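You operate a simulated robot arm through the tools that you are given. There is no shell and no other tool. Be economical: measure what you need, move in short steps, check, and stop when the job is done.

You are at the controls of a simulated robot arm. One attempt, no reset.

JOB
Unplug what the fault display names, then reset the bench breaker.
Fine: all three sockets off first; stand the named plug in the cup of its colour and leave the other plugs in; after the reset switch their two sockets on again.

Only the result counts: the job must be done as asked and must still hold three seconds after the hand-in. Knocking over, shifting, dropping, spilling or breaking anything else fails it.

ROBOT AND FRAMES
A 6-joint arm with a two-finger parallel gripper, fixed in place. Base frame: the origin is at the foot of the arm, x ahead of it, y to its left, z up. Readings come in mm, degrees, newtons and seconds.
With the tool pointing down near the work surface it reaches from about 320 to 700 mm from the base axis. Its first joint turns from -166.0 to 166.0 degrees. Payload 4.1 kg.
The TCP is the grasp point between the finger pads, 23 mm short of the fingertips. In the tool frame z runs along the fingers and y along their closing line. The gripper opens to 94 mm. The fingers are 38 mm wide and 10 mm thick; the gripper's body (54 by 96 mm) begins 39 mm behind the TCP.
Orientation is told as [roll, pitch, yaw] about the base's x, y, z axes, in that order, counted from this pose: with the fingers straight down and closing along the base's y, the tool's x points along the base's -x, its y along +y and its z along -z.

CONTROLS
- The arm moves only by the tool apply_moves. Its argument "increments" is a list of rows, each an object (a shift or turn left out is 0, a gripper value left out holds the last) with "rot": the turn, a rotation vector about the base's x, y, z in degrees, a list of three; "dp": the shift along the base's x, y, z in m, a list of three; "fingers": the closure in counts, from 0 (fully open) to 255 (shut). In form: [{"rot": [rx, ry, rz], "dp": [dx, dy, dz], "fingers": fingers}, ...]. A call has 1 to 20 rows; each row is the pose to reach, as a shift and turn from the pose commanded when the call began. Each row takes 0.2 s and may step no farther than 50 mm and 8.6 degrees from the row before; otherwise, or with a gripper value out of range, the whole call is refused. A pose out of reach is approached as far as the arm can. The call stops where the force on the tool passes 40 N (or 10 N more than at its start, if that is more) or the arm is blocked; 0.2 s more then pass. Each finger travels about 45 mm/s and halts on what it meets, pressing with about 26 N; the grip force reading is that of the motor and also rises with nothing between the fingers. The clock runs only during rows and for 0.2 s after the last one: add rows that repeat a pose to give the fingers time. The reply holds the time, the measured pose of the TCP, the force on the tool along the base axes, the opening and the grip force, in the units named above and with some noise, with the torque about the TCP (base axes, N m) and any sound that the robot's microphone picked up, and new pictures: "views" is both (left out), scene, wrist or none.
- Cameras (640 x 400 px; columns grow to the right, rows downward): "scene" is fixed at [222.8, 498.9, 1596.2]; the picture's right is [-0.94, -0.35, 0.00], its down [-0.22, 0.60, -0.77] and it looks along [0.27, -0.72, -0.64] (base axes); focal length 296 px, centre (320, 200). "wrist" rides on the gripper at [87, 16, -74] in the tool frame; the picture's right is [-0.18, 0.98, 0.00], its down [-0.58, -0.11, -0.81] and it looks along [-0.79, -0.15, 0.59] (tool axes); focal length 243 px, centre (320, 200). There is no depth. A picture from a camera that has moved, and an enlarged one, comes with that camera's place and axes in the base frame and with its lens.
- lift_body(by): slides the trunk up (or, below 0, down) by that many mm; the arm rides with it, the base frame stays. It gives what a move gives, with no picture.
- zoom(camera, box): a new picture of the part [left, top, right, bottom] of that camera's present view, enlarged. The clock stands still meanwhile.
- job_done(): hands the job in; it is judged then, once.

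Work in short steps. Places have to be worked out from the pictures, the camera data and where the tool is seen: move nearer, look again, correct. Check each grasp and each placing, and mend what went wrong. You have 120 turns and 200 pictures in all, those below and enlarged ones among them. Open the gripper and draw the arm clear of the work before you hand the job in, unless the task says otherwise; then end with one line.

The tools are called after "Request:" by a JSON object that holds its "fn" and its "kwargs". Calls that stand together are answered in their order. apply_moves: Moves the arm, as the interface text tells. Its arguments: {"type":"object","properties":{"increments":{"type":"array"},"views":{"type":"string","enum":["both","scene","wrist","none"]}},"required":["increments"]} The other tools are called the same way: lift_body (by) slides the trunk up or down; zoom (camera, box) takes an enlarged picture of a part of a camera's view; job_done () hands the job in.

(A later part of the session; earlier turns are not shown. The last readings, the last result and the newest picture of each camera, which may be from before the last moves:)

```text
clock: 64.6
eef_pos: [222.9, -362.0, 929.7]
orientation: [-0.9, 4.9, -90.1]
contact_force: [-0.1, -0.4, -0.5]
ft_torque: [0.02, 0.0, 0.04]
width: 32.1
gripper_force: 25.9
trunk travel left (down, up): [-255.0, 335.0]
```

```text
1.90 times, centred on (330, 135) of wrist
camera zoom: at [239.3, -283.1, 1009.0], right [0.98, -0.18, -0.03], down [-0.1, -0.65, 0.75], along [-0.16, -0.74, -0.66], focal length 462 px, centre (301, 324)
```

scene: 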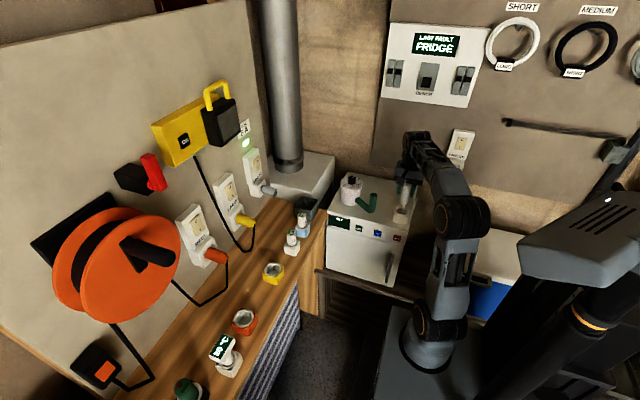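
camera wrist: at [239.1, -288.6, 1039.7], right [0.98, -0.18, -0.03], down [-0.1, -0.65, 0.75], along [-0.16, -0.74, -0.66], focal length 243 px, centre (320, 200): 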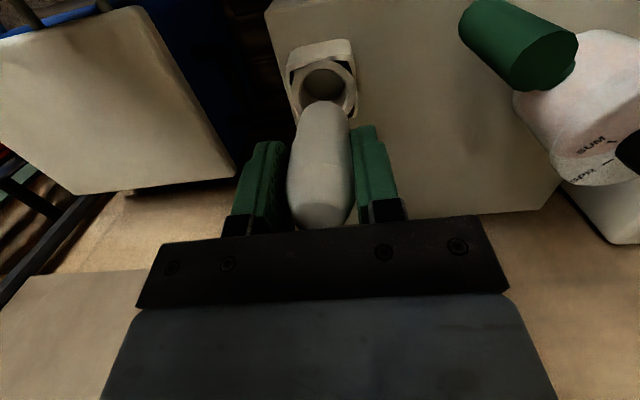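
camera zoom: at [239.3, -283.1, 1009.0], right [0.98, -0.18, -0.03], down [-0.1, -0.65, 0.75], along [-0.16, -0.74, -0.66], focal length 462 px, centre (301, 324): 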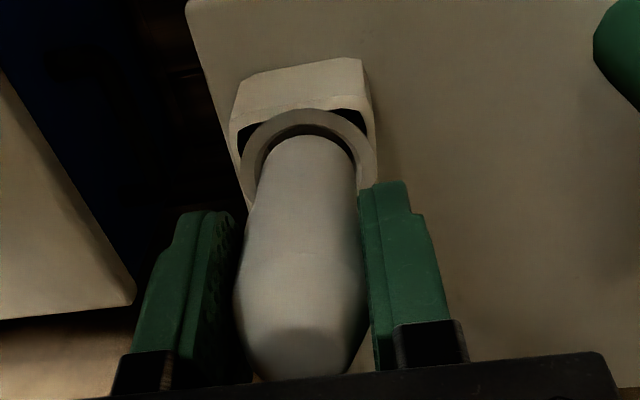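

Nearly centred. I make a small nudge and lower in small steps until contact.

Request:
{"fn": "apply_moves", "kwargs": {"increments": [{"dp": [0.001, 0.002, 0]}, {"dp": [0.001, 0.002, -0.006]}, {"dp": [0.001, 0.002, -0.01]}, {"dp": [0.001, 0.002, -0.014]}, {"dp": [0.001, 0.002, -0.018]}, {"dp": [0.001, 0.002, -0.022]}], "views": "none"}}

Request:
{"fn": "zoom", "kwargs": {"camera": "scene", "box": [380, 180, 430, 230]}}

Request:
{"fn": "zoom", "kwargs": {"camera": "wrist", "box": [240, 30, 420, 240]}}

```text
clock: 66.2
eef_pos: [221.9, -360.5, 913.4]
orientation: [-0.6, 4.4, -90.1]
contact_force: [-3.2, 5.3, 16.7]
ft_torque: [0.47, 0.31, -0.01]
width: 32.3
gripper_force: 25.9
trunk travel left (down, up): [-255.0, 335.0]
stopped in row 6: the force on the tool passed its limit at 42 N (the readings are from after the stop); the commanded pose is now the measured one
```

```text
8.00 times, centred on (405, 205) of scene
camera zoom: at [222.8, 498.9, 1596.2], right [-0.94, -0.35, 0.0], down [-0.22, 0.6, -0.77], along [0.27, -0.72, -0.64], focal length 2369 px, centre (-360, 160)
```

zoom: 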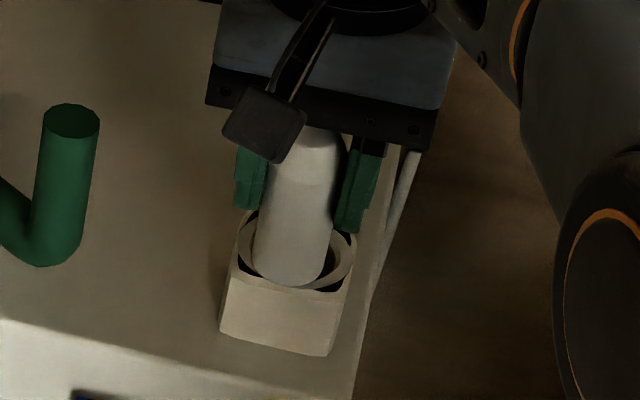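

```text
1.90 times, centred on (330, 135) of wrist
camera zoom: at [239.0, -279.6, 991.3], right [0.98, -0.18, -0.03], down [-0.1, -0.64, 0.76], along [-0.16, -0.74, -0.65], focal length 462 px, centre (301, 324)
```

zoom: 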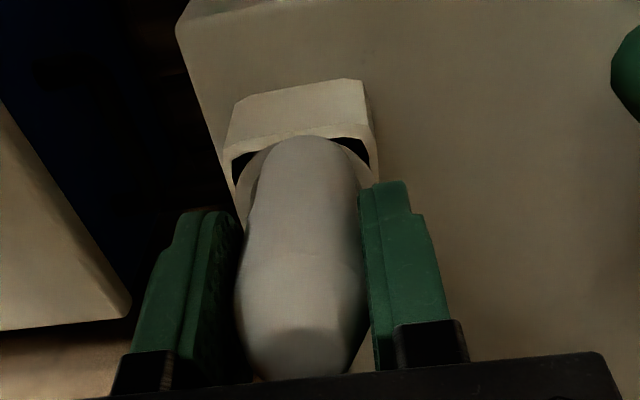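

The plug landed on the front rim: from the picture it is about 6 mm too far in +y and 2 mm in +x. I lift, shift and try again.

Request:
{"fn": "apply_moves", "kwargs": {"increments": [{"dp": [0, 0, 0.012], "rot": [0.5, 0, 0]}, {"dp": [-0.002, -0.006, 0.012], "rot": [0.5, 0, 0]}, {"dp": [-0.002, -0.006, 0.005], "rot": [0.5, 0, 0]}, {"dp": [-0.002, -0.006, 0], "rot": [0.5, 0, 0]}, {"dp": [-0.002, -0.006, -0.004], "rot": [0.5, 0, 0]}, {"dp": [-0.002, -0.006, -0.008], "rot": [0.5, 0, 0]}, {"dp": [-0.002, -0.006, -0.012], "rot": [0.5, 0, 0]}], "views": "none"}}

Request:
{"fn": "zoom", "kwargs": {"camera": "scene", "box": [380, 180, 430, 230]}}

Request:
{"fn": "zoom", "kwargs": {"camera": "wrist", "box": [240, 30, 420, 240]}}

```text
clock: 67.5
eef_pos: [223.2, -368.9, 908.8]
orientation: [-0.4, 4.3, -90.2]
contact_force: [-0.1, -3.1, 3.7]
ft_torque: [-0.15, -0.05, 0.03]
width: 32.3
gripper_force: 25.9
trunk travel left (down, up): [-255.0, 335.0]
stopped in row 6: the force on the tool passed its limit at 44 N (the readings are from after the stop); the commanded pose is now the measured one
```

```text
8.00 times, centred on (405, 205) of scene
camera zoom: at [222.8, 498.9, 1596.2], right [-0.94, -0.35, 0.0], down [-0.22, 0.6, -0.77], along [0.27, -0.72, -0.64], focal length 2369 px, centre (-360, 160)
```

zoom: 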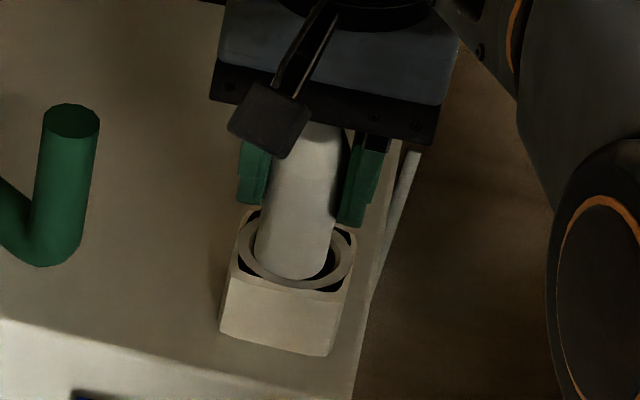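

```text
1.90 times, centred on (330, 135) of wrist
camera zoom: at [237.9, -288.0, 987.7], right [0.98, -0.18, -0.02], down [-0.1, -0.64, 0.76], along [-0.15, -0.75, -0.65], focal length 462 px, centre (301, 324)
```

zoom: 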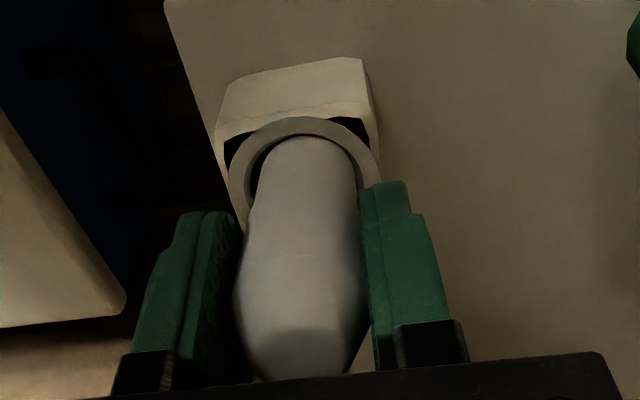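

Now the gaps show the plug 2 mm too far in +x and slightly too far back. I lift slightly, shift (-2, +2) and lower again.

Request:
{"fn": "apply_moves", "kwargs": {"increments": [{"dp": [0, 0, 0.006], "rot": [0.7, 0, 0]}, {"dp": [-0.002, 0.002, 0.007], "rot": [0.7, 0, 0]}, {"dp": [-0.002, 0.002, 0.004], "rot": [0.7, 0, 0]}, {"dp": [-0.002, 0.002, 0], "rot": [0.7, 0, 0]}, {"dp": [-0.002, 0.002, -0.003], "rot": [0.7, 0, 0]}, {"dp": [-0.002, 0.002, -0.006], "rot": [0.7, 0, 0]}, {"dp": [-0.002, 0.002, -0.009], "rot": [0.7, 0, 0]}, {"dp": [-0.002, 0.002, -0.012], "rot": [0.7, 0, 0]}], "views": "none"}}

Request:
{"fn": "zoom", "kwargs": {"camera": "scene", "box": [380, 180, 430, 230]}}

Request:
{"fn": "zoom", "kwargs": {"camera": "wrist", "box": [240, 30, 420, 240]}}

```text
clock: 68.8
eef_pos: [220.5, -367.3, 911.3]
orientation: [-0.1, 4.2, -90.0]
contact_force: [-0.5, -1.4, 7.9]
ft_torque: [0.01, 0.06, 0.04]
width: 32.5
gripper_force: 26.0
trunk travel left (down, up): [-255.0, 335.0]
stopped in row 6: the force on the tool passed its limit at 44 N (the readings are from after the stop); the commanded pose is now the measured one
```

```text
8.00 times, centred on (405, 205) of scene
camera zoom: at [222.8, 498.9, 1596.2], right [-0.94, -0.35, 0.0], down [-0.22, 0.6, -0.77], along [0.27, -0.72, -0.64], focal length 2369 px, centre (-360, 160)
```

zoom: 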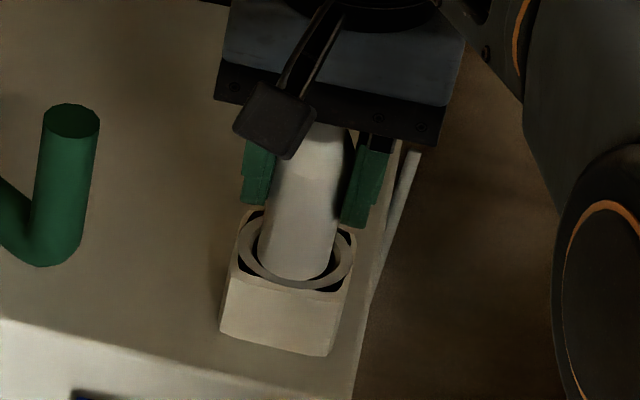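

```text
1.90 times, centred on (330, 135) of wrist
camera zoom: at [235.8, -285.9, 989.5], right [0.98, -0.18, -0.02], down [-0.11, -0.64, 0.76], along [-0.15, -0.75, -0.65], focal length 462 px, centre (301, 324)
```

zoom: 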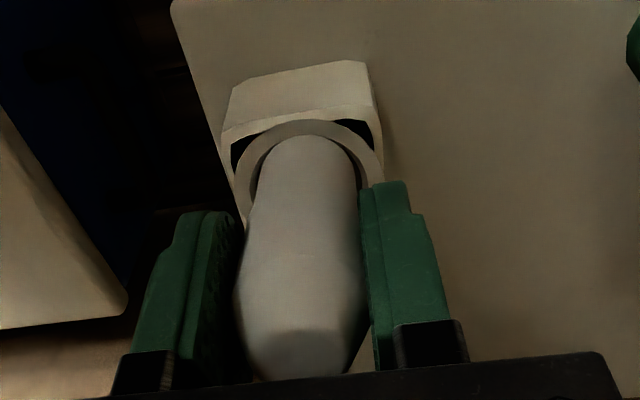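

It looks centred but stopped at 44 N. I zoom tightly to judge whether the plug is inside the ring or resting on it.

Request:
{"fn": "zoom", "kwargs": {"camera": "scene", "box": [390, 195, 415, 220]}}

Request:
{"fn": "zoom", "kwargs": {"camera": "wrist", "box": [280, 70, 360, 130]}}

```text
16.00 times, centred on (402, 208) of scene
camera zoom: at [222.8, 498.9, 1596.2], right [-0.94, -0.35, 0.0], down [-0.22, 0.6, -0.77], along [0.27, -0.72, -0.64], focal length 4739 px, centre (-1000, 80)
```

zoom: 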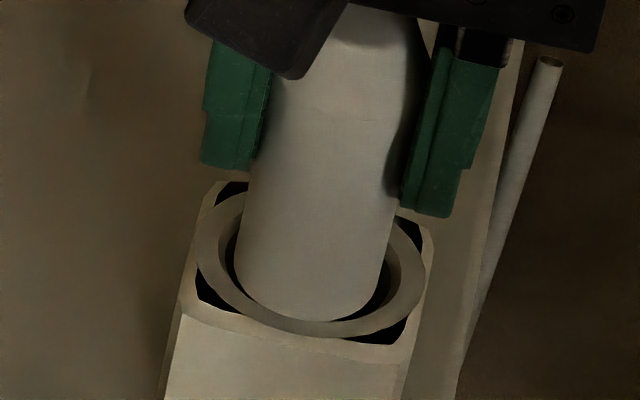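

```text
6.67 times, centred on (320, 100) of wrist
camera zoom: at [235.8, -285.9, 989.5], right [0.98, -0.18, -0.02], down [-0.11, -0.64, 0.76], along [-0.15, -0.75, -0.65], focal length 1618 px, centre (320, 867)
```

zoom: 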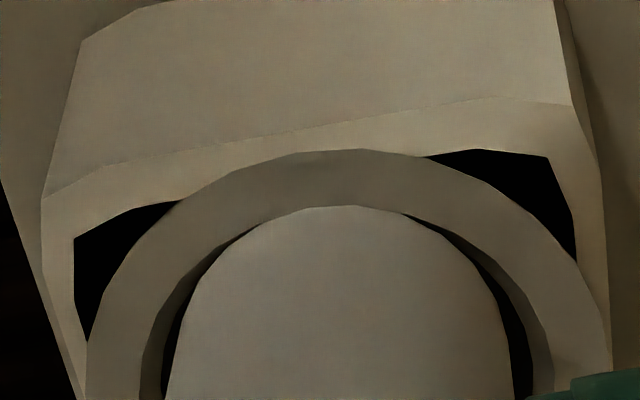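

The triangulated ring top is about z 862 and the plug's rim about 863, so it may still be at ring level. I re-centre by (+0.5, -2) and press down gently again to see how deep it goes.

Request:
{"fn": "apply_moves", "kwargs": {"increments": [{"dp": [0, 0, 0.005], "rot": [0.8, 0, 0]}, {"dp": [0.0007, -0.002, 0.005], "rot": [0.8, 0, 0]}, {"dp": [0.0007, -0.002, 0.002], "rot": [0.8, 0, 0]}, {"dp": [0.0007, -0.002, 0], "rot": [0.8, 0, 0]}, {"dp": [0.0007, -0.002, -0.002], "rot": [0.8, 0, 0]}, {"dp": [0.0007, -0.002, -0.004], "rot": [0.8, 0, 0]}], "views": "none"}}

```text
clock: 70.2
eef_pos: [222.3, -369.6, 907.9]
orientation: [0.0, 4.8, -90.1]
contact_force: [0.0, -5.6, 31.3]
ft_torque: [-0.05, -0.01, 0.04]
width: 32.1
gripper_force: 26.7
trunk travel left (down, up): [-255.0, 335.0]
```

Firm at z 908 with a small push towards -y. I shift 2 mm more in -y and press again.

Request:
{"fn": "apply_moves", "kwargs": {"increments": [{"dp": [0, 0, 0.004]}, {"dp": [0, -0.002, 0.003]}, {"dp": [0, -0.002, 0.0]}, {"dp": [0, -0.002, -0.003]}, {"dp": [0, -0.002, -0.005]}], "views": "none"}}

Request:
{"fn": "zoom", "kwargs": {"camera": "scene", "box": [390, 195, 415, 220]}}

Request:
{"fn": "zoom", "kwargs": {"camera": "wrist", "box": [280, 70, 360, 130]}}

```text
clock: 71.4
eef_pos: [221.1, -371.2, 900.9]
orientation: [-0.2, 5.4, -90.1]
contact_force: [-0.3, -2.3, 0.2]
ft_torque: [-0.07, 0.0, -0.02]
width: 32.3
gripper_force: 26.1
trunk travel left (down, up): [-255.0, 335.0]
```

```text
16.00 times, centred on (402, 208) of scene
camera zoom: at [222.8, 498.9, 1596.2], right [-0.94, -0.35, 0.0], down [-0.22, 0.6, -0.77], along [0.27, -0.72, -0.64], focal length 4739 px, centre (-1000, 80)
```

zoom: 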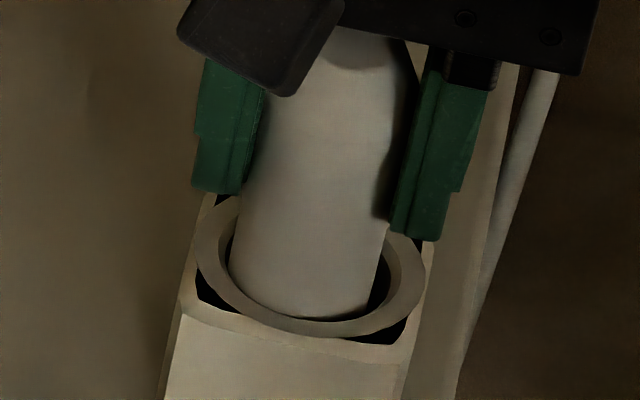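

```text
6.67 times, centred on (320, 100) of wrist
camera zoom: at [236.8, -291.4, 980.3], right [0.98, -0.18, -0.02], down [-0.11, -0.65, 0.75], along [-0.15, -0.73, -0.66], focal length 1618 px, centre (320, 867)
```

zoom: 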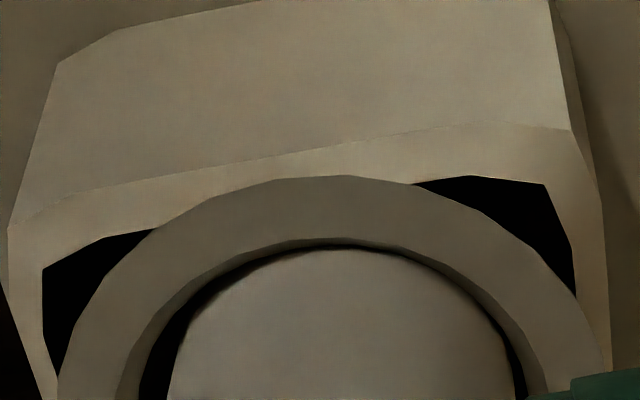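

It dropped into the ring, with zero force at z = 901. I continue down to the floor.

Request:
{"fn": "apply_moves", "kwargs": {"increments": [{"dp": [0.0005, 0, -0.003]}, {"dp": [0.0005, 0, -0.006]}, {"dp": [0.0005, 0, -0.009]}, {"dp": [0.0005, 0, -0.012]}, {"dp": [0.0005, 0, -0.014]}], "views": "none"}}

Request:
{"fn": "zoom", "kwargs": {"camera": "scene", "box": [390, 195, 415, 220]}}

```text
clock: 72.6
eef_pos: [221.6, -371.6, 887.1]
orientation: [-0.2, 5.1, -90.1]
contact_force: [-0.5, -9.3, 8.1]
ft_torque: [-0.36, 0.03, 0.06]
width: 32.4
gripper_force: 26.2
trunk travel left (down, up): [-255.0, 335.0]
```

```text
16.00 times, centred on (402, 208) of scene
camera zoom: at [222.8, 498.9, 1596.2], right [-0.94, -0.35, 0.0], down [-0.22, 0.6, -0.77], along [0.27, -0.72, -0.64], focal length 4739 px, centre (-1000, 80)
```

zoom: 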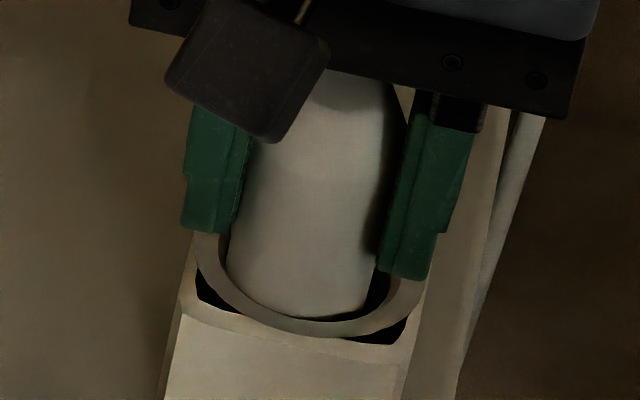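

The plug is well inside by about 24 mm and the fingertips are at ring level. I relieve the 9 N side load and release.

Request:
{"fn": "apply_moves", "kwargs": {"increments": [{"dp": [0.0, -0.0015, 0.0]}, {"dp": [0.0, -0.002, 0.0]}, {"dp": [0.0, -0.002, 0.0], "fingers": 200}, {"dp": [0.0, -0.002, 0.0], "fingers": 150}, {"dp": [0.0, -0.002, 0.0], "fingers": 80}, {"dp": [0.0, -0.002, 0.0], "fingers": 0}, {"dp": [0.0, -0.002, 0.0], "fingers": 0}, {"dp": [0.0, -0.002, 0.0], "fingers": 0}, {"dp": [0.0, -0.002, 0.0], "fingers": 0}], "views": "wrist"}}

Request:
{"fn": "zoom", "kwargs": {"camera": "scene", "box": [380, 180, 430, 230]}}

```text
clock: 74.6
eef_pos: [222.4, -373.5, 887.8]
orientation: [-0.2, 5.2, -90.0]
contact_force: [-0.3, 0.3, 0.2]
ft_torque: [0.0, 0.0, -0.01]
width: 94.0
gripper_force: 0.1
trunk travel left (down, up): [-255.0, 335.0]
camera wrist: at [237.5, -293.1, 967.1], right [0.98, -0.18, -0.02], down [-0.11, -0.65, 0.75], along [-0.15, -0.74, -0.66], focal length 243 px, centre (320, 200)
```

wrist: 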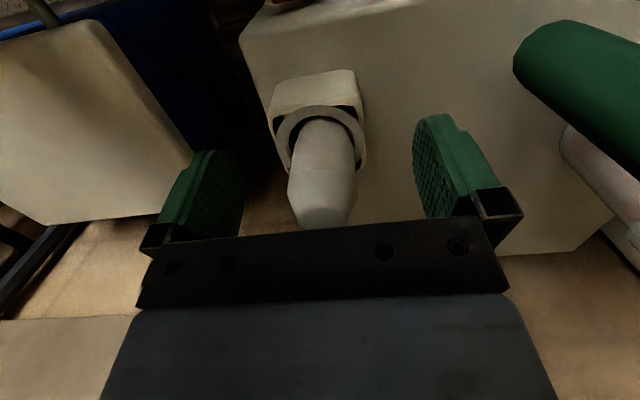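

```text
8.00 times, centred on (405, 205) of scene
camera zoom: at [222.8, 498.9, 1596.2], right [-0.94, -0.35, 0.0], down [-0.22, 0.6, -0.77], along [0.27, -0.72, -0.64], focal length 2369 px, centre (-360, 160)
```

zoom: 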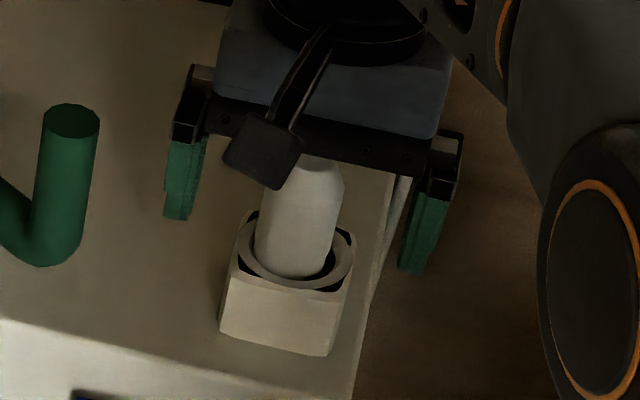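

The plug stands in its cup. I raise straight up to clear it and check.

Request:
{"fn": "apply_moves", "kwargs": {"increments": [{"dp": [0, 0, 0.03]}, {"dp": [0, 0, 0.07]}, {"dp": [0, 0, 0.11]}, {"dp": [0, 0, 0.15]}, {"dp": [0, 0, 0.19]}, {"dp": [0, 0.0, 0.23]}], "views": "both"}}

Request:
{"fn": "zoom", "kwargs": {"camera": "scene", "box": [380, 180, 430, 230]}}

```text
clock: 76.0
eef_pos: [219.3, -366.4, 1093.7]
orientation: [-0.3, 5.2, -90.1]
contact_force: [0.9, -1.0, 0.4]
ft_torque: [0.0, -0.03, -0.01]
width: 94.1
gripper_force: 0.0
out of reach, approached as far as the arm can: row 6
trunk travel left (down, up): [-255.0, 335.0]
camera wrist: at [235.0, -287.7, 1174.0], right [0.98, -0.18, -0.02], down [-0.11, -0.65, 0.75], along [-0.15, -0.74, -0.66], focal length 243 px, centre (320, 200)
```

scene: 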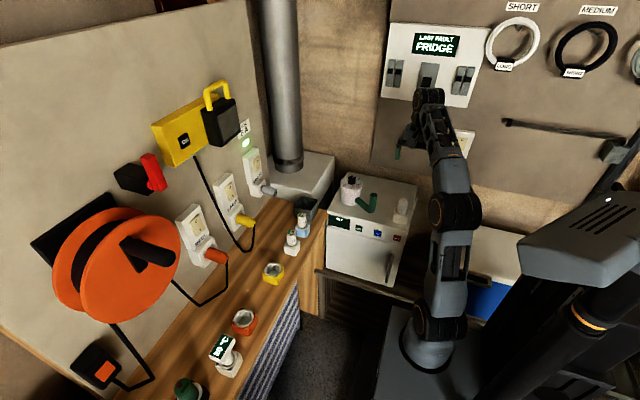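
wrist: 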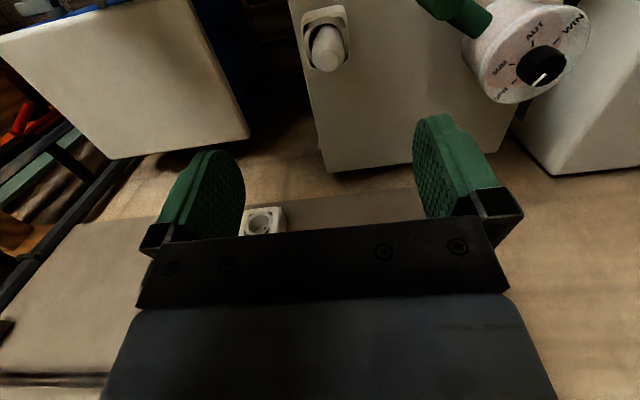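

```text
8.00 times, centred on (405, 205) of scene
camera zoom: at [222.8, 498.9, 1596.2], right [-0.94, -0.35, 0.0], down [-0.22, 0.6, -0.77], along [0.27, -0.72, -0.64], focal length 2369 px, centre (-360, 160)
```

zoom: 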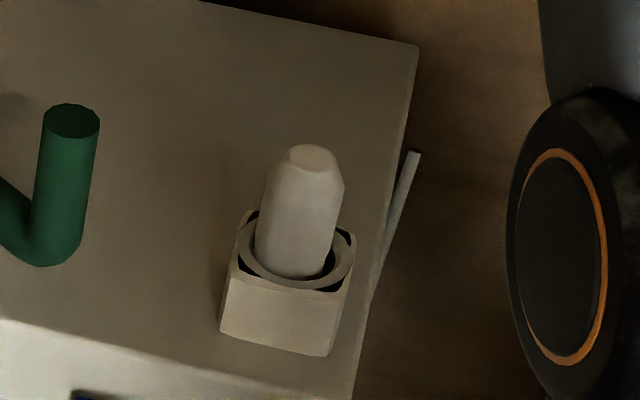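

The plug stands cleanly. Now the breaker: I raise the trunk back up 270 mm and look at the board.

Request:
{"fn": "lift_body", "kwargs": {"by": 270}}

Request:
{"fn": "apply_moves", "kwargs": {"increments": [{"dp": [0.01, 0.02, 0.0], "rot": [-5, 0, 0], "fingers": 255}, {"dp": [0.02, 0.04, 0.0], "rot": [-5, 0, 0]}, {"dp": [0.02, 0.05, 0.0], "rot": [-5, 0, 0]}, {"dp": [0.02, 0.05, 0.0], "rot": [-5, 0, 0]}, {"dp": [0.02, 0.05, 0.0], "rot": [-5, 0, 0]}], "views": "both"}}

Request:
{"fn": "zoom", "kwargs": {"camera": "scene", "box": [385, 20, 505, 110]}}

```text
clock: 78.7
eef_pos: [219.8, -366.9, 1364.2]
orientation: [-0.2, 5.1, -90.1]
contact_force: [0.1, -0.6, -0.1]
ft_torque: [0.04, -0.02, 0.01]
width: 94.0
gripper_force: 0.1
trunk travel left (down, up): [-525.0, 65.0]
```

```text
clock: 79.9
eef_pos: [240.7, -318.0, 1364.2]
orientation: [-0.1, 0.2, -90.1]
contact_force: [-0.6, 0.7, 0.1]
ft_torque: [0.01, 0.0, 0.03]
width: 0.0
gripper_force: 13.7
trunk travel left (down, up): [-525.0, 65.0]
camera wrist: at [255.1, -231.4, 1436.7], right [0.98, -0.19, 0.0], down [-0.11, -0.58, 0.81], along [-0.15, -0.79, -0.59], focal length 243 px, centre (320, 200)
```

scene: 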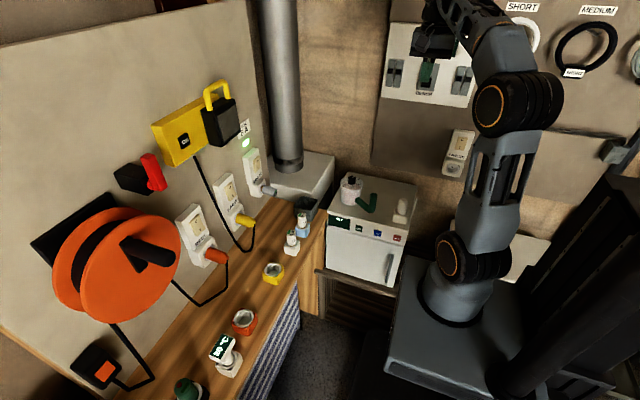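
wrist: 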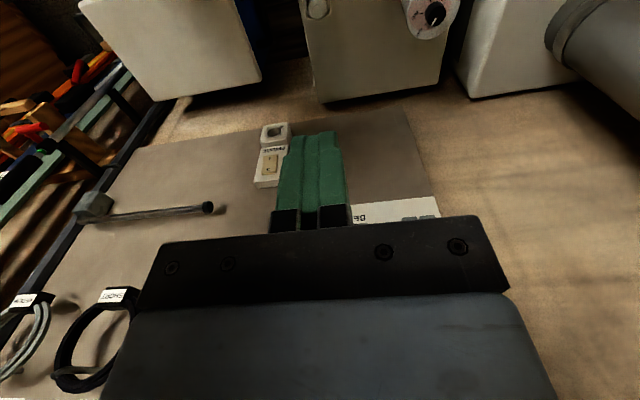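

```text
4.44 times, centred on (445, 65) of scene
camera zoom: at [222.8, 498.9, 1596.2], right [-0.94, -0.35, 0.0], down [-0.22, 0.6, -0.77], along [0.27, -0.72, -0.64], focal length 1316 px, centre (-236, 800)
```

zoom: 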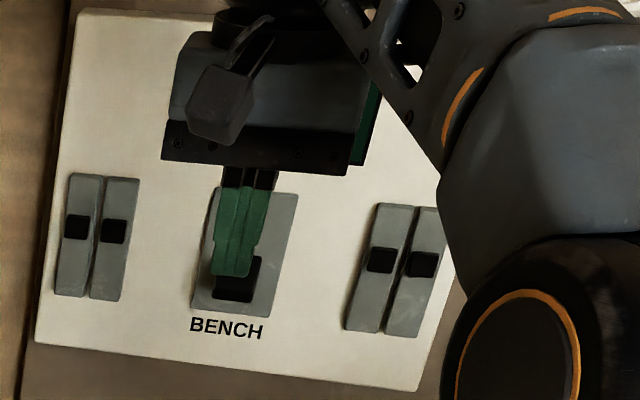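

To push the breaker lever up I want the tool nearly horizontal from below. I lower the trunk 250 mm and tilt towards the wall.

Request:
{"fn": "lift_body", "kwargs": {"by": -250}}

Request:
{"fn": "apply_moves", "kwargs": {"increments": [{"dp": [0.0, -0.01, 0.03], "rot": [-8, 0, 0]}, {"dp": [0.0, -0.03, 0.05], "rot": [-16, 0, 0]}, {"dp": [0.0, -0.05, 0.06], "rot": [-24, 0, 0]}, {"dp": [0.0, -0.07, 0.07], "rot": [-32, 0, 0]}, {"dp": [0.0, -0.09, 0.08], "rot": [-40, 0, 0]}, {"dp": [0.0, -0.1, 0.08], "rot": [-48, 0, 0]}, {"dp": [0.0, -0.1, 0.08], "rot": [-56, 0, 0]}, {"dp": [0.0, -0.1, 0.08], "rot": [-64, 0, 0]}], "views": "both"}}

```text
clock: 82.5
eef_pos: [239.7, -318.6, 1113.4]
orientation: [-0.1, 0.1, -90.1]
contact_force: [0.4, 0.7, -0.7]
ft_torque: [0.0, 0.03, 0.02]
width: 0.0
gripper_force: 26.2
trunk travel left (down, up): [-275.0, 315.0]
```

```text
clock: 84.3
eef_pos: [239.4, -417.6, 1193.4]
orientation: [0.2, -64.0, -90.1]
contact_force: [0.0, -1.3, 0.9]
ft_torque: [0.03, 0.0, 0.01]
width: 0.2
gripper_force: 25.7
trunk travel left (down, up): [-275.0, 315.0]
camera wrist: at [254.7, -312.8, 1146.6], right [0.98, -0.08, 0.17], down [-0.11, 0.47, 0.88], along [-0.15, -0.88, 0.45], focal length 243 px, centre (320, 200)
```

scene: 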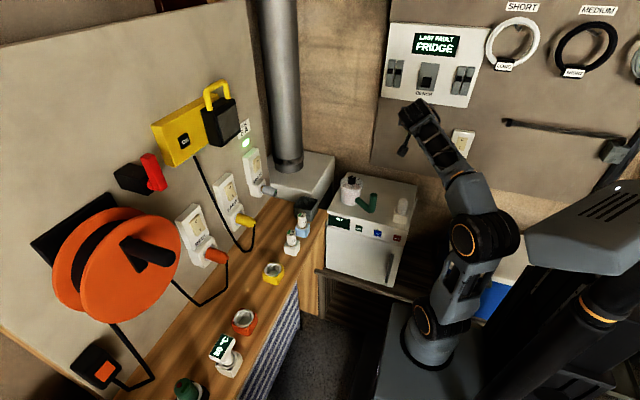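
wrist: 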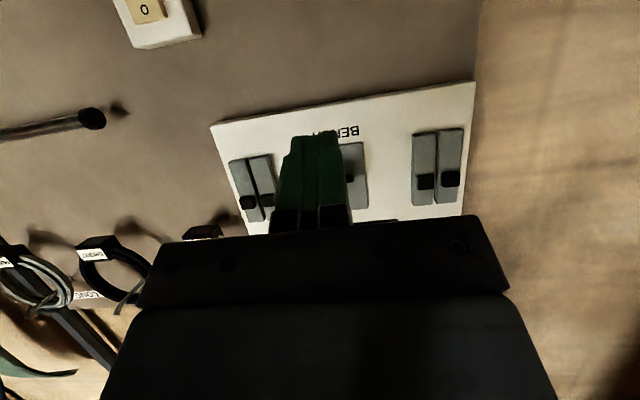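

Good pose. I open the fingers briefly to see the lever.

Request:
{"fn": "apply_moves", "kwargs": {"increments": [{"fingers": 0}, {"fingers": 0}, {"fingers": 0}, {"fingers": 0}, {"fingers": 0}], "views": "none"}}

Request:
{"fn": "zoom", "kwargs": {"camera": "wrist", "box": [240, 80, 420, 235]}}

Request:
{"fn": "zoom", "kwargs": {"camera": "scene", "box": [400, 45, 460, 105]}}

```text
clock: 85.5
eef_pos: [239.8, -417.3, 1193.7]
orientation: [0.0, -63.9, -90.1]
contact_force: [-0.8, 0.4, 0.3]
ft_torque: [-0.01, 0.0, -0.01]
width: 93.9
gripper_force: 0.1
trunk travel left (down, up): [-275.0, 315.0]
```

```text
2.58 times, centred on (330, 158) of wrist
camera zoom: at [254.5, -312.8, 1146.7], right [0.98, -0.08, 0.17], down [-0.11, 0.47, 0.88], along [-0.15, -0.88, 0.45], focal length 626 px, centre (294, 310)
```

zoom: 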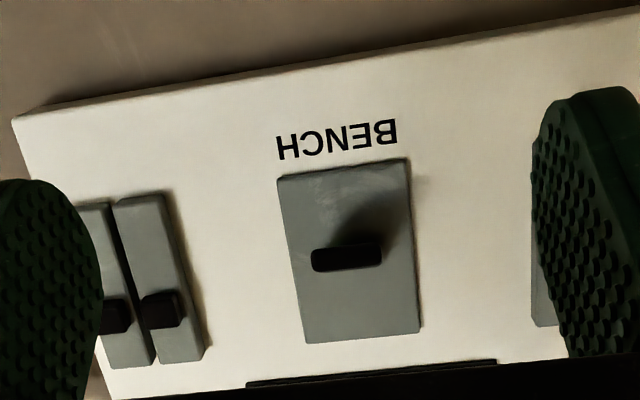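

```text
6.67 times, centred on (430, 75) of scene
camera zoom: at [222.8, 498.9, 1596.2], right [-0.94, -0.35, 0.0], down [-0.22, 0.6, -0.77], along [0.27, -0.72, -0.64], focal length 1974 px, centre (-413, 1033)
```

zoom: 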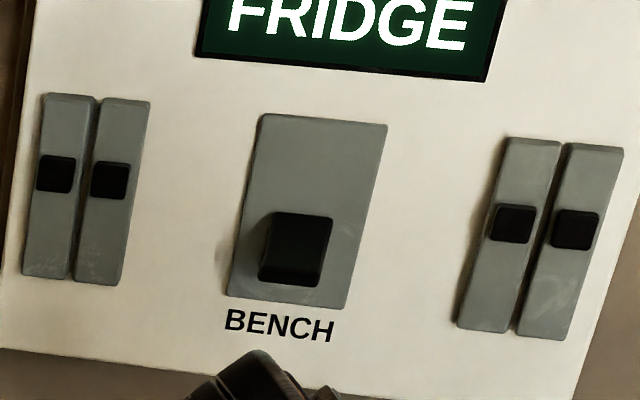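

The lever end is at about (239, -564, 1252), pivot around (-595, 1267), pointing down (tripped). I close the fingers, go in under it, then push up.

Request:
{"fn": "apply_moves", "kwargs": {"increments": [{"dp": [0, 0, 0.0], "fingers": 255}, {"dp": [0, 0, 0.0]}, {"dp": [0, -0.02, 0.005]}, {"dp": [0, -0.06, 0.01]}, {"dp": [0, -0.1, 0.012]}, {"dp": [0, -0.133, 0.015]}], "views": "wrist"}}

Request:
{"fn": "zoom", "kwargs": {"camera": "scene", "box": [400, 45, 460, 105]}}

```text
clock: 86.9
eef_pos: [239.6, -550.8, 1208.8]
orientation: [-0.1, -63.9, -90.2]
contact_force: [0.1, -1.3, 0.2]
ft_torque: [0.01, 0.01, 0.0]
width: 0.2
gripper_force: 25.0
trunk travel left (down, up): [-275.0, 315.0]
camera wrist: at [254.0, -445.6, 1162.3], right [0.98, -0.08, 0.17], down [-0.11, 0.47, 0.88], along [-0.15, -0.88, 0.45], focal length 243 px, centre (320, 200)
```

wrist: 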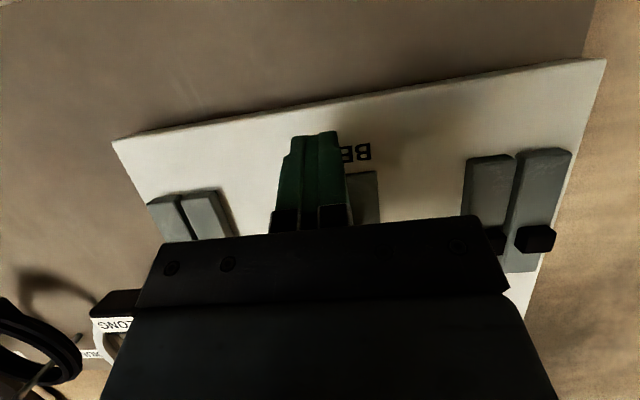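

```text
6.67 times, centred on (430, 75) of scene
camera zoom: at [222.8, 498.9, 1596.2], right [-0.94, -0.35, 0.0], down [-0.22, 0.6, -0.77], along [0.27, -0.72, -0.64], focal length 1974 px, centre (-413, 1033)
```

zoom: 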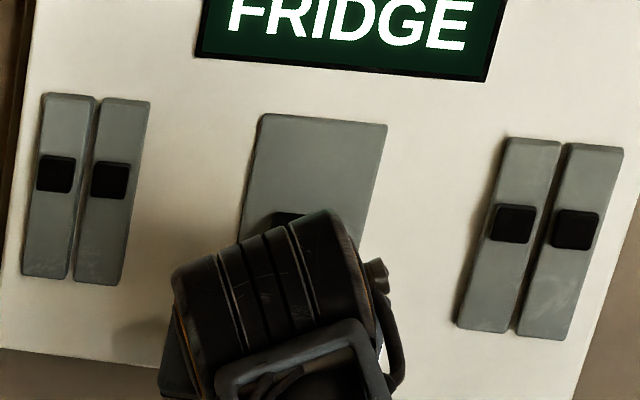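

I am in position below the lever. I push up in small steps.

Request:
{"fn": "apply_moves", "kwargs": {"increments": [{"dp": [0, 0, 0.012]}, {"dp": [0, 0, 0.02]}, {"dp": [0, 0, 0.027]}, {"dp": [0, 0, 0.034]}, {"dp": [0, 0, 0.041]}, {"dp": [0, 0, 0.048]}, {"dp": [0, 0, 0.055]}, {"dp": [0, 0, 0.062]}, {"dp": [0, 0, 0.069]}, {"dp": [0, 0, 0.076]}], "views": "wrist"}}

Request:
{"fn": "zoom", "kwargs": {"camera": "scene", "box": [400, 45, 460, 105]}}

```text
clock: 89.1
eef_pos: [236.2, -540.6, 1265.9]
orientation: [-0.1, -64.0, -90.2]
contact_force: [-0.2, 0.5, 0.0]
ft_torque: [0.01, 0.01, -0.02]
width: 0.0
gripper_force: 26.7
out of reach, approached as far as the arm can: row 7, 8, 9, 10
trunk travel left (down, up): [-275.0, 315.0]
camera wrist: at [251.7, -435.0, 1219.7], right [0.98, -0.08, 0.16], down [-0.11, 0.47, 0.88], along [-0.15, -0.88, 0.45], focal length 243 px, centre (320, 200)
```

wrist: 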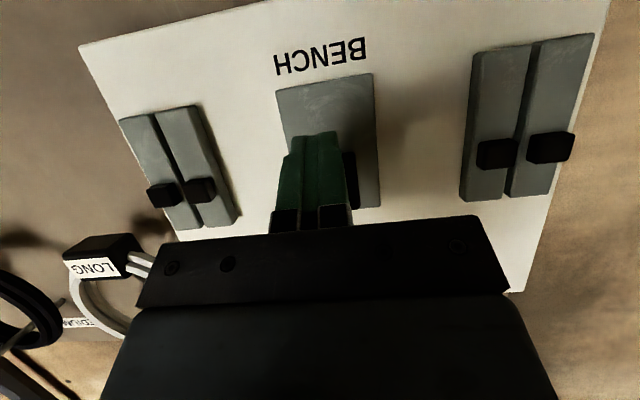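

```text
6.67 times, centred on (430, 75) of scene
camera zoom: at [222.8, 498.9, 1596.2], right [-0.94, -0.35, 0.0], down [-0.22, 0.6, -0.77], along [0.27, -0.72, -0.64], focal length 1974 px, centre (-413, 1033)
```

zoom: 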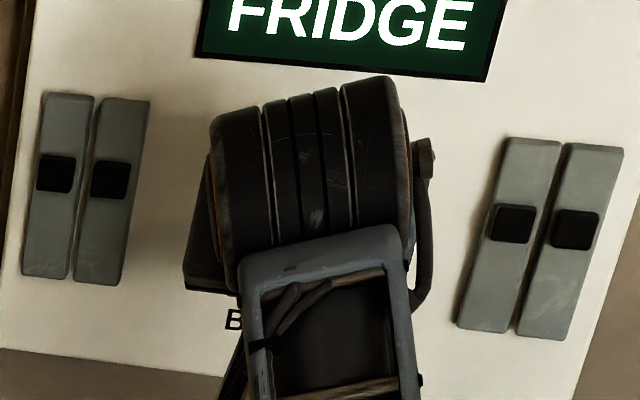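

It reached its vertical limit with no residual force, so the lever may have snapped over. I back away and look.

Request:
{"fn": "apply_moves", "kwargs": {"increments": [{"dp": [0, 0.03, -0.01], "fingers": 0}, {"dp": [0, 0.06, -0.03]}, {"dp": [0, 0.1, -0.05]}, {"dp": [0, 0.12, -0.07]}, {"dp": [0, 0.12, -0.07]}, {"dp": [0, 0.12, -0.07]}], "views": "none"}}

Request:
{"fn": "zoom", "kwargs": {"camera": "wrist", "box": [240, 80, 420, 235]}}

Request:
{"fn": "zoom", "kwargs": {"camera": "scene", "box": [400, 45, 460, 105]}}

```text
clock: 90.5
eef_pos: [236.5, -420.0, 1196.5]
orientation: [0.1, -63.9, -90.2]
contact_force: [-0.1, -0.1, 1.8]
ft_torque: [-0.01, 0.02, 0.01]
width: 93.8
gripper_force: 0.0
trunk travel left (down, up): [-275.0, 315.0]
```

```text
2.58 times, centred on (330, 158) of wrist
camera zoom: at [252.1, -315.7, 1149.6], right [0.98, -0.08, 0.17], down [-0.11, 0.47, 0.88], along [-0.15, -0.88, 0.45], focal length 626 px, centre (294, 310)
```

zoom: 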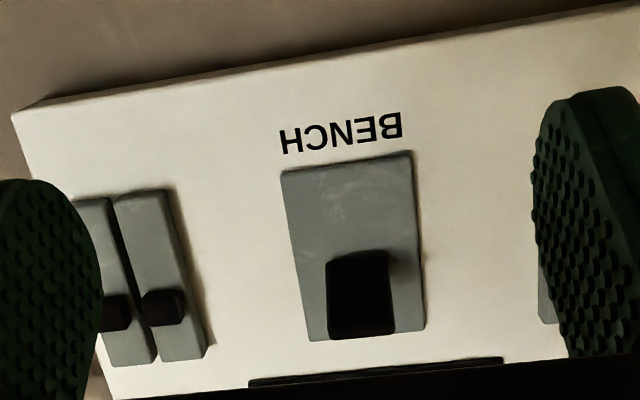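

```text
6.67 times, centred on (430, 75) of scene
camera zoom: at [222.8, 498.9, 1596.2], right [-0.94, -0.35, 0.0], down [-0.22, 0.6, -0.77], along [0.27, -0.72, -0.64], focal length 1974 px, centre (-413, 1033)
```

zoom: 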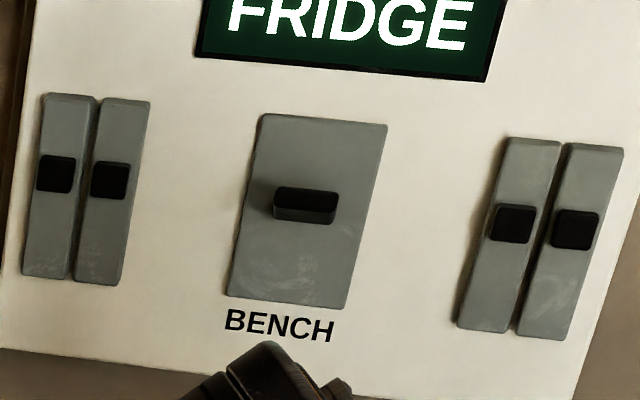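

The BENCH lever is now up, with its end moved from z 1252 to 1294, so the breaker is reset. Next I raise the trunk 200 mm, reduce the tilt to 40° and head back towards the lamp and reel.

Request:
{"fn": "lift_body", "kwargs": {"by": 200}}

Request:
{"fn": "apply_moves", "kwargs": {"increments": [{"dp": [0.01, 0.03, -0.02], "rot": [8, 0, 0], "fingers": 255}, {"dp": [0.03, 0.06, -0.05], "rot": [16, 0, 0]}, {"dp": [0.05, 0.09, -0.08], "rot": [24, 0, 0]}, {"dp": [0.075, 0.12, -0.11], "rot": [24, 0, 0]}, {"dp": [0.1, 0.15, -0.14], "rot": [24, 0, 0]}, {"dp": [0.12, 0.18, -0.17], "rot": [24, 0, 0]}, {"dp": [0.13, 0.22, -0.19], "rot": [24, 0, 0]}], "views": "none"}}

```text
clock: 92.7
eef_pos: [237.5, -421.1, 1396.1]
orientation: [-0.1, -64.0, -90.2]
contact_force: [0.7, 0.2, 0.6]
ft_torque: [0.01, -0.02, 0.0]
width: 94.1
gripper_force: 0.1
trunk travel left (down, up): [-475.0, 115.0]
```

```text
clock: 94.3
eef_pos: [365.4, -197.7, 1205.3]
orientation: [0.0, -39.9, -90.1]
contact_force: [-0.8, -0.5, -0.4]
ft_torque: [-0.01, 0.01, 0.02]
width: 0.0
gripper_force: 25.9
trunk travel left (down, up): [-475.0, 115.0]
```

Now I swing back to face the lamp wall.

Request:
{"fn": "apply_moves", "kwargs": {"increments": [{"dp": [0.02, 0.01, 0], "rot": [0, 0, 8.2]}, {"dp": [0.04, 0.02, 0], "rot": [0, 0, 16.4]}, {"dp": [0.06, 0.035, -0.01], "rot": [0, 0, 24.6]}, {"dp": [0.08, 0.05, -0.02], "rot": [0, 0, 32.8]}, {"dp": [0.1, 0.065, -0.03], "rot": [0, 0, 41]}, {"dp": [0.12, 0.08, -0.04], "rot": [0, 0, 49.2]}, {"dp": [0.14, 0.095, -0.05], "rot": [0, 0, 57.4]}, {"dp": [0.165, 0.11, -0.06], "rot": [0, 0, 65.6]}, {"dp": [0.19, 0.12, -0.07], "rot": [0, 0, 73.8]}, {"dp": [0.215, 0.13, -0.08], "rot": [0, 0, 82]}, {"dp": [0.235, 0.133, -0.09], "rot": [0, 0, 90]}], "views": "both"}}

```text
clock: 96.7
eef_pos: [602.2, -66.4, 1117.2]
orientation: [0.0, -40.0, -0.1]
contact_force: [-0.4, -0.6, -0.5]
ft_torque: [0.0, 0.0, 0.03]
width: 0.0
gripper_force: 26.5
trunk travel left (down, up): [-475.0, 115.0]
camera wrist: at [488.0, -50.6, 1116.9], right [0.14, 0.98, 0.12], down [-0.07, -0.11, 0.99], along [0.99, -0.15, 0.06], focal length 243 px, centre (320, 200)
```

scene: 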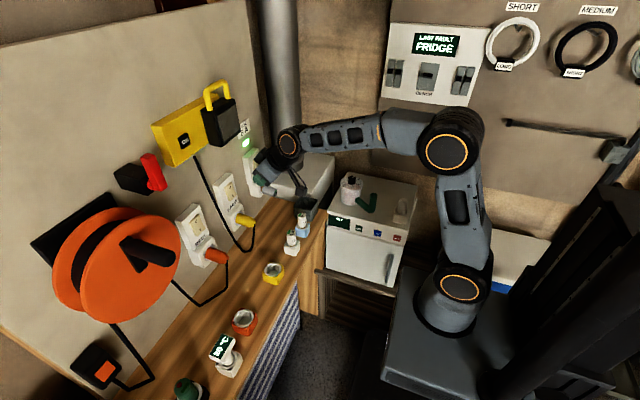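
wrist: 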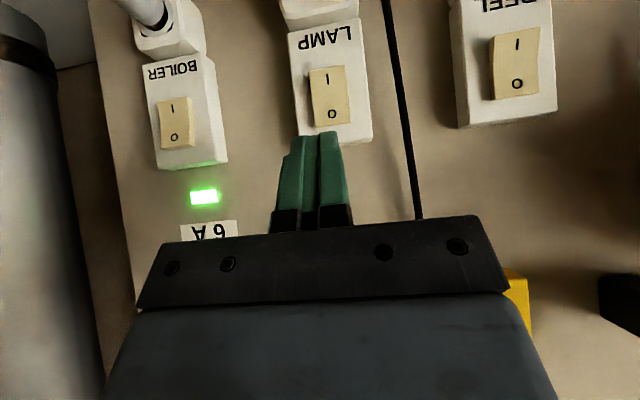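

LAMP's I half is at about (713, -66, 1012 to 1022). I move to TCP z 1021 and press.

Request:
{"fn": "apply_moves", "kwargs": {"increments": [{"dp": [0.0, 0, -0.04]}, {"dp": [0.02, 0.001, -0.08]}, {"dp": [0.045, 0.001, -0.096]}, {"dp": [0.06, 0.001, -0.096]}, {"dp": [0.068, 0.001, -0.096]}, {"dp": [0.073, 0.001, -0.096]}, {"dp": [0.077, 0.001, -0.096]}, {"dp": [0.081, 0.001, -0.096]}, {"dp": [0.085, 0.001, -0.096]}, {"dp": [0.089, 0.001, -0.096]}, {"dp": [0.092, 0.001, -0.096]}, {"dp": [0.095, 0.001, -0.096]}, {"dp": [0.098, 0.001, -0.096]}], "views": "wrist"}}

```text
clock: 99.3
eef_pos: [689.5, -67.8, 1019.1]
orientation: [0.0, -39.2, -0.1]
contact_force: [-26.7, 0.5, 7.7]
ft_torque: [0.2, -0.1, 0.08]
width: 0.0
gripper_force: 26.0
trunk travel left (down, up): [-475.0, 115.0]
stopped in row 12: the force on the tool passed its limit at 44 N (the readings are from after the stop); the commanded pose is now the measured one
camera wrist: at [574.3, -50.5, 1020.3], right [0.14, 0.98, 0.12], down [-0.06, -0.11, 0.99], along [0.99, -0.15, 0.04], focal length 243 px, centre (320, 200)
```

wrist: 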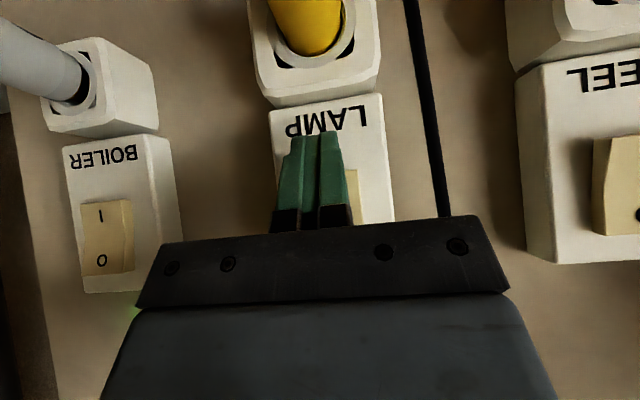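

Pressed to 44 N. I back off, rise and check.

Request:
{"fn": "apply_moves", "kwargs": {"increments": [{"dp": [-0.02, 0, 0.0]}, {"dp": [-0.05, 0.01, 0.03]}, {"dp": [-0.08, 0.05, 0.06]}, {"dp": [-0.087, 0.09, 0.09]}, {"dp": [-0.087, 0.13, 0.096]}, {"dp": [-0.087, 0.158, 0.096]}], "views": "wrist"}}

Request:
{"fn": "zoom", "kwargs": {"camera": "wrist", "box": [0, 0, 390, 240]}}

```text
refused: row 3 steps farther than a row can; nothing moved
```

```text
1.64 times, centred on (195, 120) of wrist
camera zoom: at [574.3, -50.5, 1020.3], right [0.14, 0.98, 0.12], down [-0.06, -0.11, 0.99], along [0.99, -0.15, 0.04], focal length 398 px, centre (525, 331)
```

zoom: 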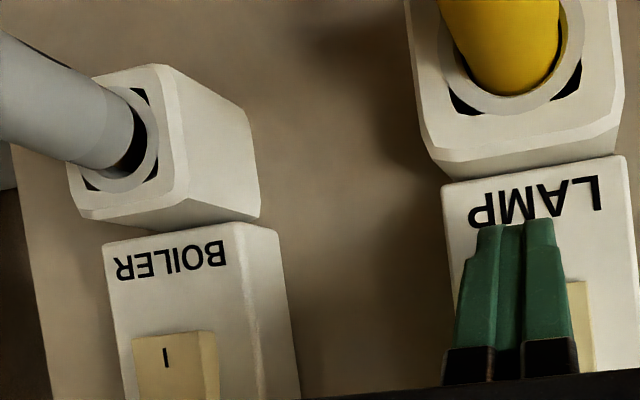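

That step was too big, so I split it into smaller rows.

Request:
{"fn": "apply_moves", "kwargs": {"increments": [{"dp": [-0.02, 0, 0.0]}, {"dp": [-0.05, 0.005, 0.025]}, {"dp": [-0.075, 0.03, 0.05]}, {"dp": [-0.087, 0.06, 0.075]}, {"dp": [-0.087, 0.095, 0.096]}, {"dp": [-0.087, 0.13, 0.096]}, {"dp": [-0.087, 0.16, 0.096]}], "views": "wrist"}}

Request:
{"fn": "zoom", "kwargs": {"camera": "wrist", "box": [100, 0, 390, 180]}}

```text
clock: 100.9
eef_pos: [607.3, 93.5, 1115.0]
orientation: [0.0, -39.3, -0.1]
contact_force: [0.0, -0.3, 0.3]
ft_torque: [0.0, -0.02, -0.06]
width: 0.1
gripper_force: 26.1
trunk travel left (down, up): [-475.0, 115.0]
camera wrist: at [491.5, 110.4, 1115.6], right [0.14, 0.98, 0.12], down [-0.06, -0.11, 0.99], along [0.99, -0.15, 0.04], focal length 243 px, centre (320, 200)
```

wrist: 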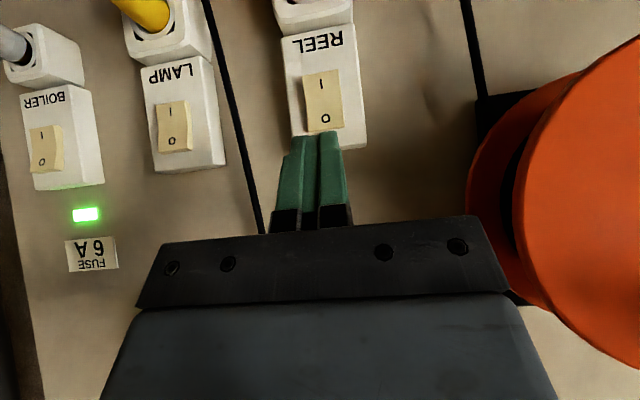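

```text
2.21 times, centred on (245, 90) of wrist
camera zoom: at [491.5, 110.4, 1115.6], right [0.14, 0.98, 0.12], down [-0.06, -0.11, 0.99], along [0.99, -0.15, 0.04], focal length 535 px, centre (486, 443)
```

zoom: 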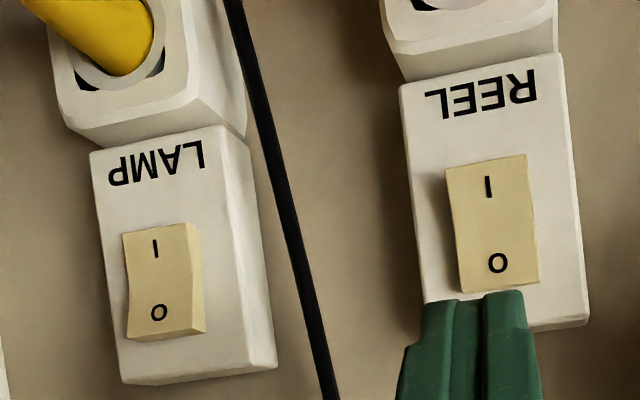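

LAMP is ON again with its O end raised. Now the same for REEL.

Request:
{"fn": "apply_moves", "kwargs": {"increments": [{"dp": [0.0, -0.002, -0.04]}, {"dp": [0.02, -0.003, -0.08]}, {"dp": [0.04, -0.003, -0.094]}, {"dp": [0.055, -0.003, -0.094]}, {"dp": [0.063, -0.003, -0.094]}, {"dp": [0.068, -0.003, -0.094]}, {"dp": [0.072, -0.003, -0.094]}, {"dp": [0.076, -0.003, -0.094]}, {"dp": [0.08, -0.003, -0.094]}, {"dp": [0.084, -0.003, -0.094]}, {"dp": [0.087, -0.003, -0.094]}, {"dp": [0.09, -0.003, -0.094]}, {"dp": [0.093, -0.003, -0.094]}, {"dp": [0.096, -0.003, -0.094]}], "views": "none"}}

Request:
{"fn": "apply_moves", "kwargs": {"increments": [{"dp": [-0.02, 0, 0.0]}, {"dp": [-0.05, 0, 0.025]}, {"dp": [-0.075, -0.02, 0.05]}, {"dp": [-0.087, -0.05, 0.075]}, {"dp": [-0.1, -0.08, 0.1]}], "views": "wrist"}}

Request:
{"fn": "zoom", "kwargs": {"camera": "wrist", "box": [180, 0, 520, 200]}}

```text
clock: 103.5
eef_pos: [692.9, 91.3, 1015.9]
orientation: [-0.2, -38.4, 0.1]
contact_force: [-14.3, -0.1, -2.6]
ft_torque: [0.01, 0.21, -0.02]
width: 0.0
gripper_force: 25.8
trunk travel left (down, up): [-475.0, 115.0]
stopped in row 12: the force on the tool passed its limit at 43 N (the readings are from after the stop); the commanded pose is now the measured one
```

```text
clock: 104.7
eef_pos: [595.0, 9.5, 1118.5]
orientation: [-0.1, -38.7, 0.0]
contact_force: [-0.2, 0.5, 0.2]
ft_torque: [0.0, 0.01, 0.02]
width: 0.0
gripper_force: 25.9
trunk travel left (down, up): [-475.0, 115.0]
camera wrist: at [479.4, 25.4, 1119.5], right [0.15, 0.98, 0.11], down [-0.05, -0.11, 0.99], along [0.99, -0.15, 0.03], focal length 243 px, centre (320, 200)
```

wrist: 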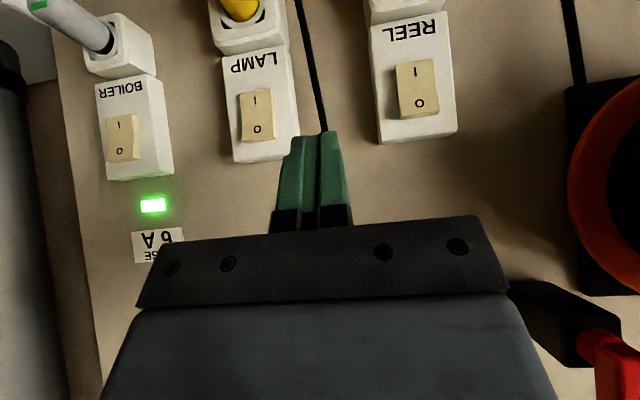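

```text
1.88 times, centred on (350, 100) of wrist
camera zoom: at [479.4, 25.4, 1119.5], right [0.15, 0.98, 0.11], down [-0.05, -0.11, 0.99], along [0.99, -0.15, 0.03], focal length 457 px, centre (264, 388)
```

zoom: 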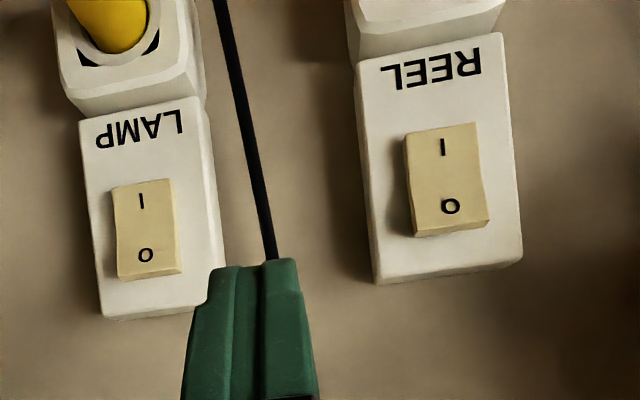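

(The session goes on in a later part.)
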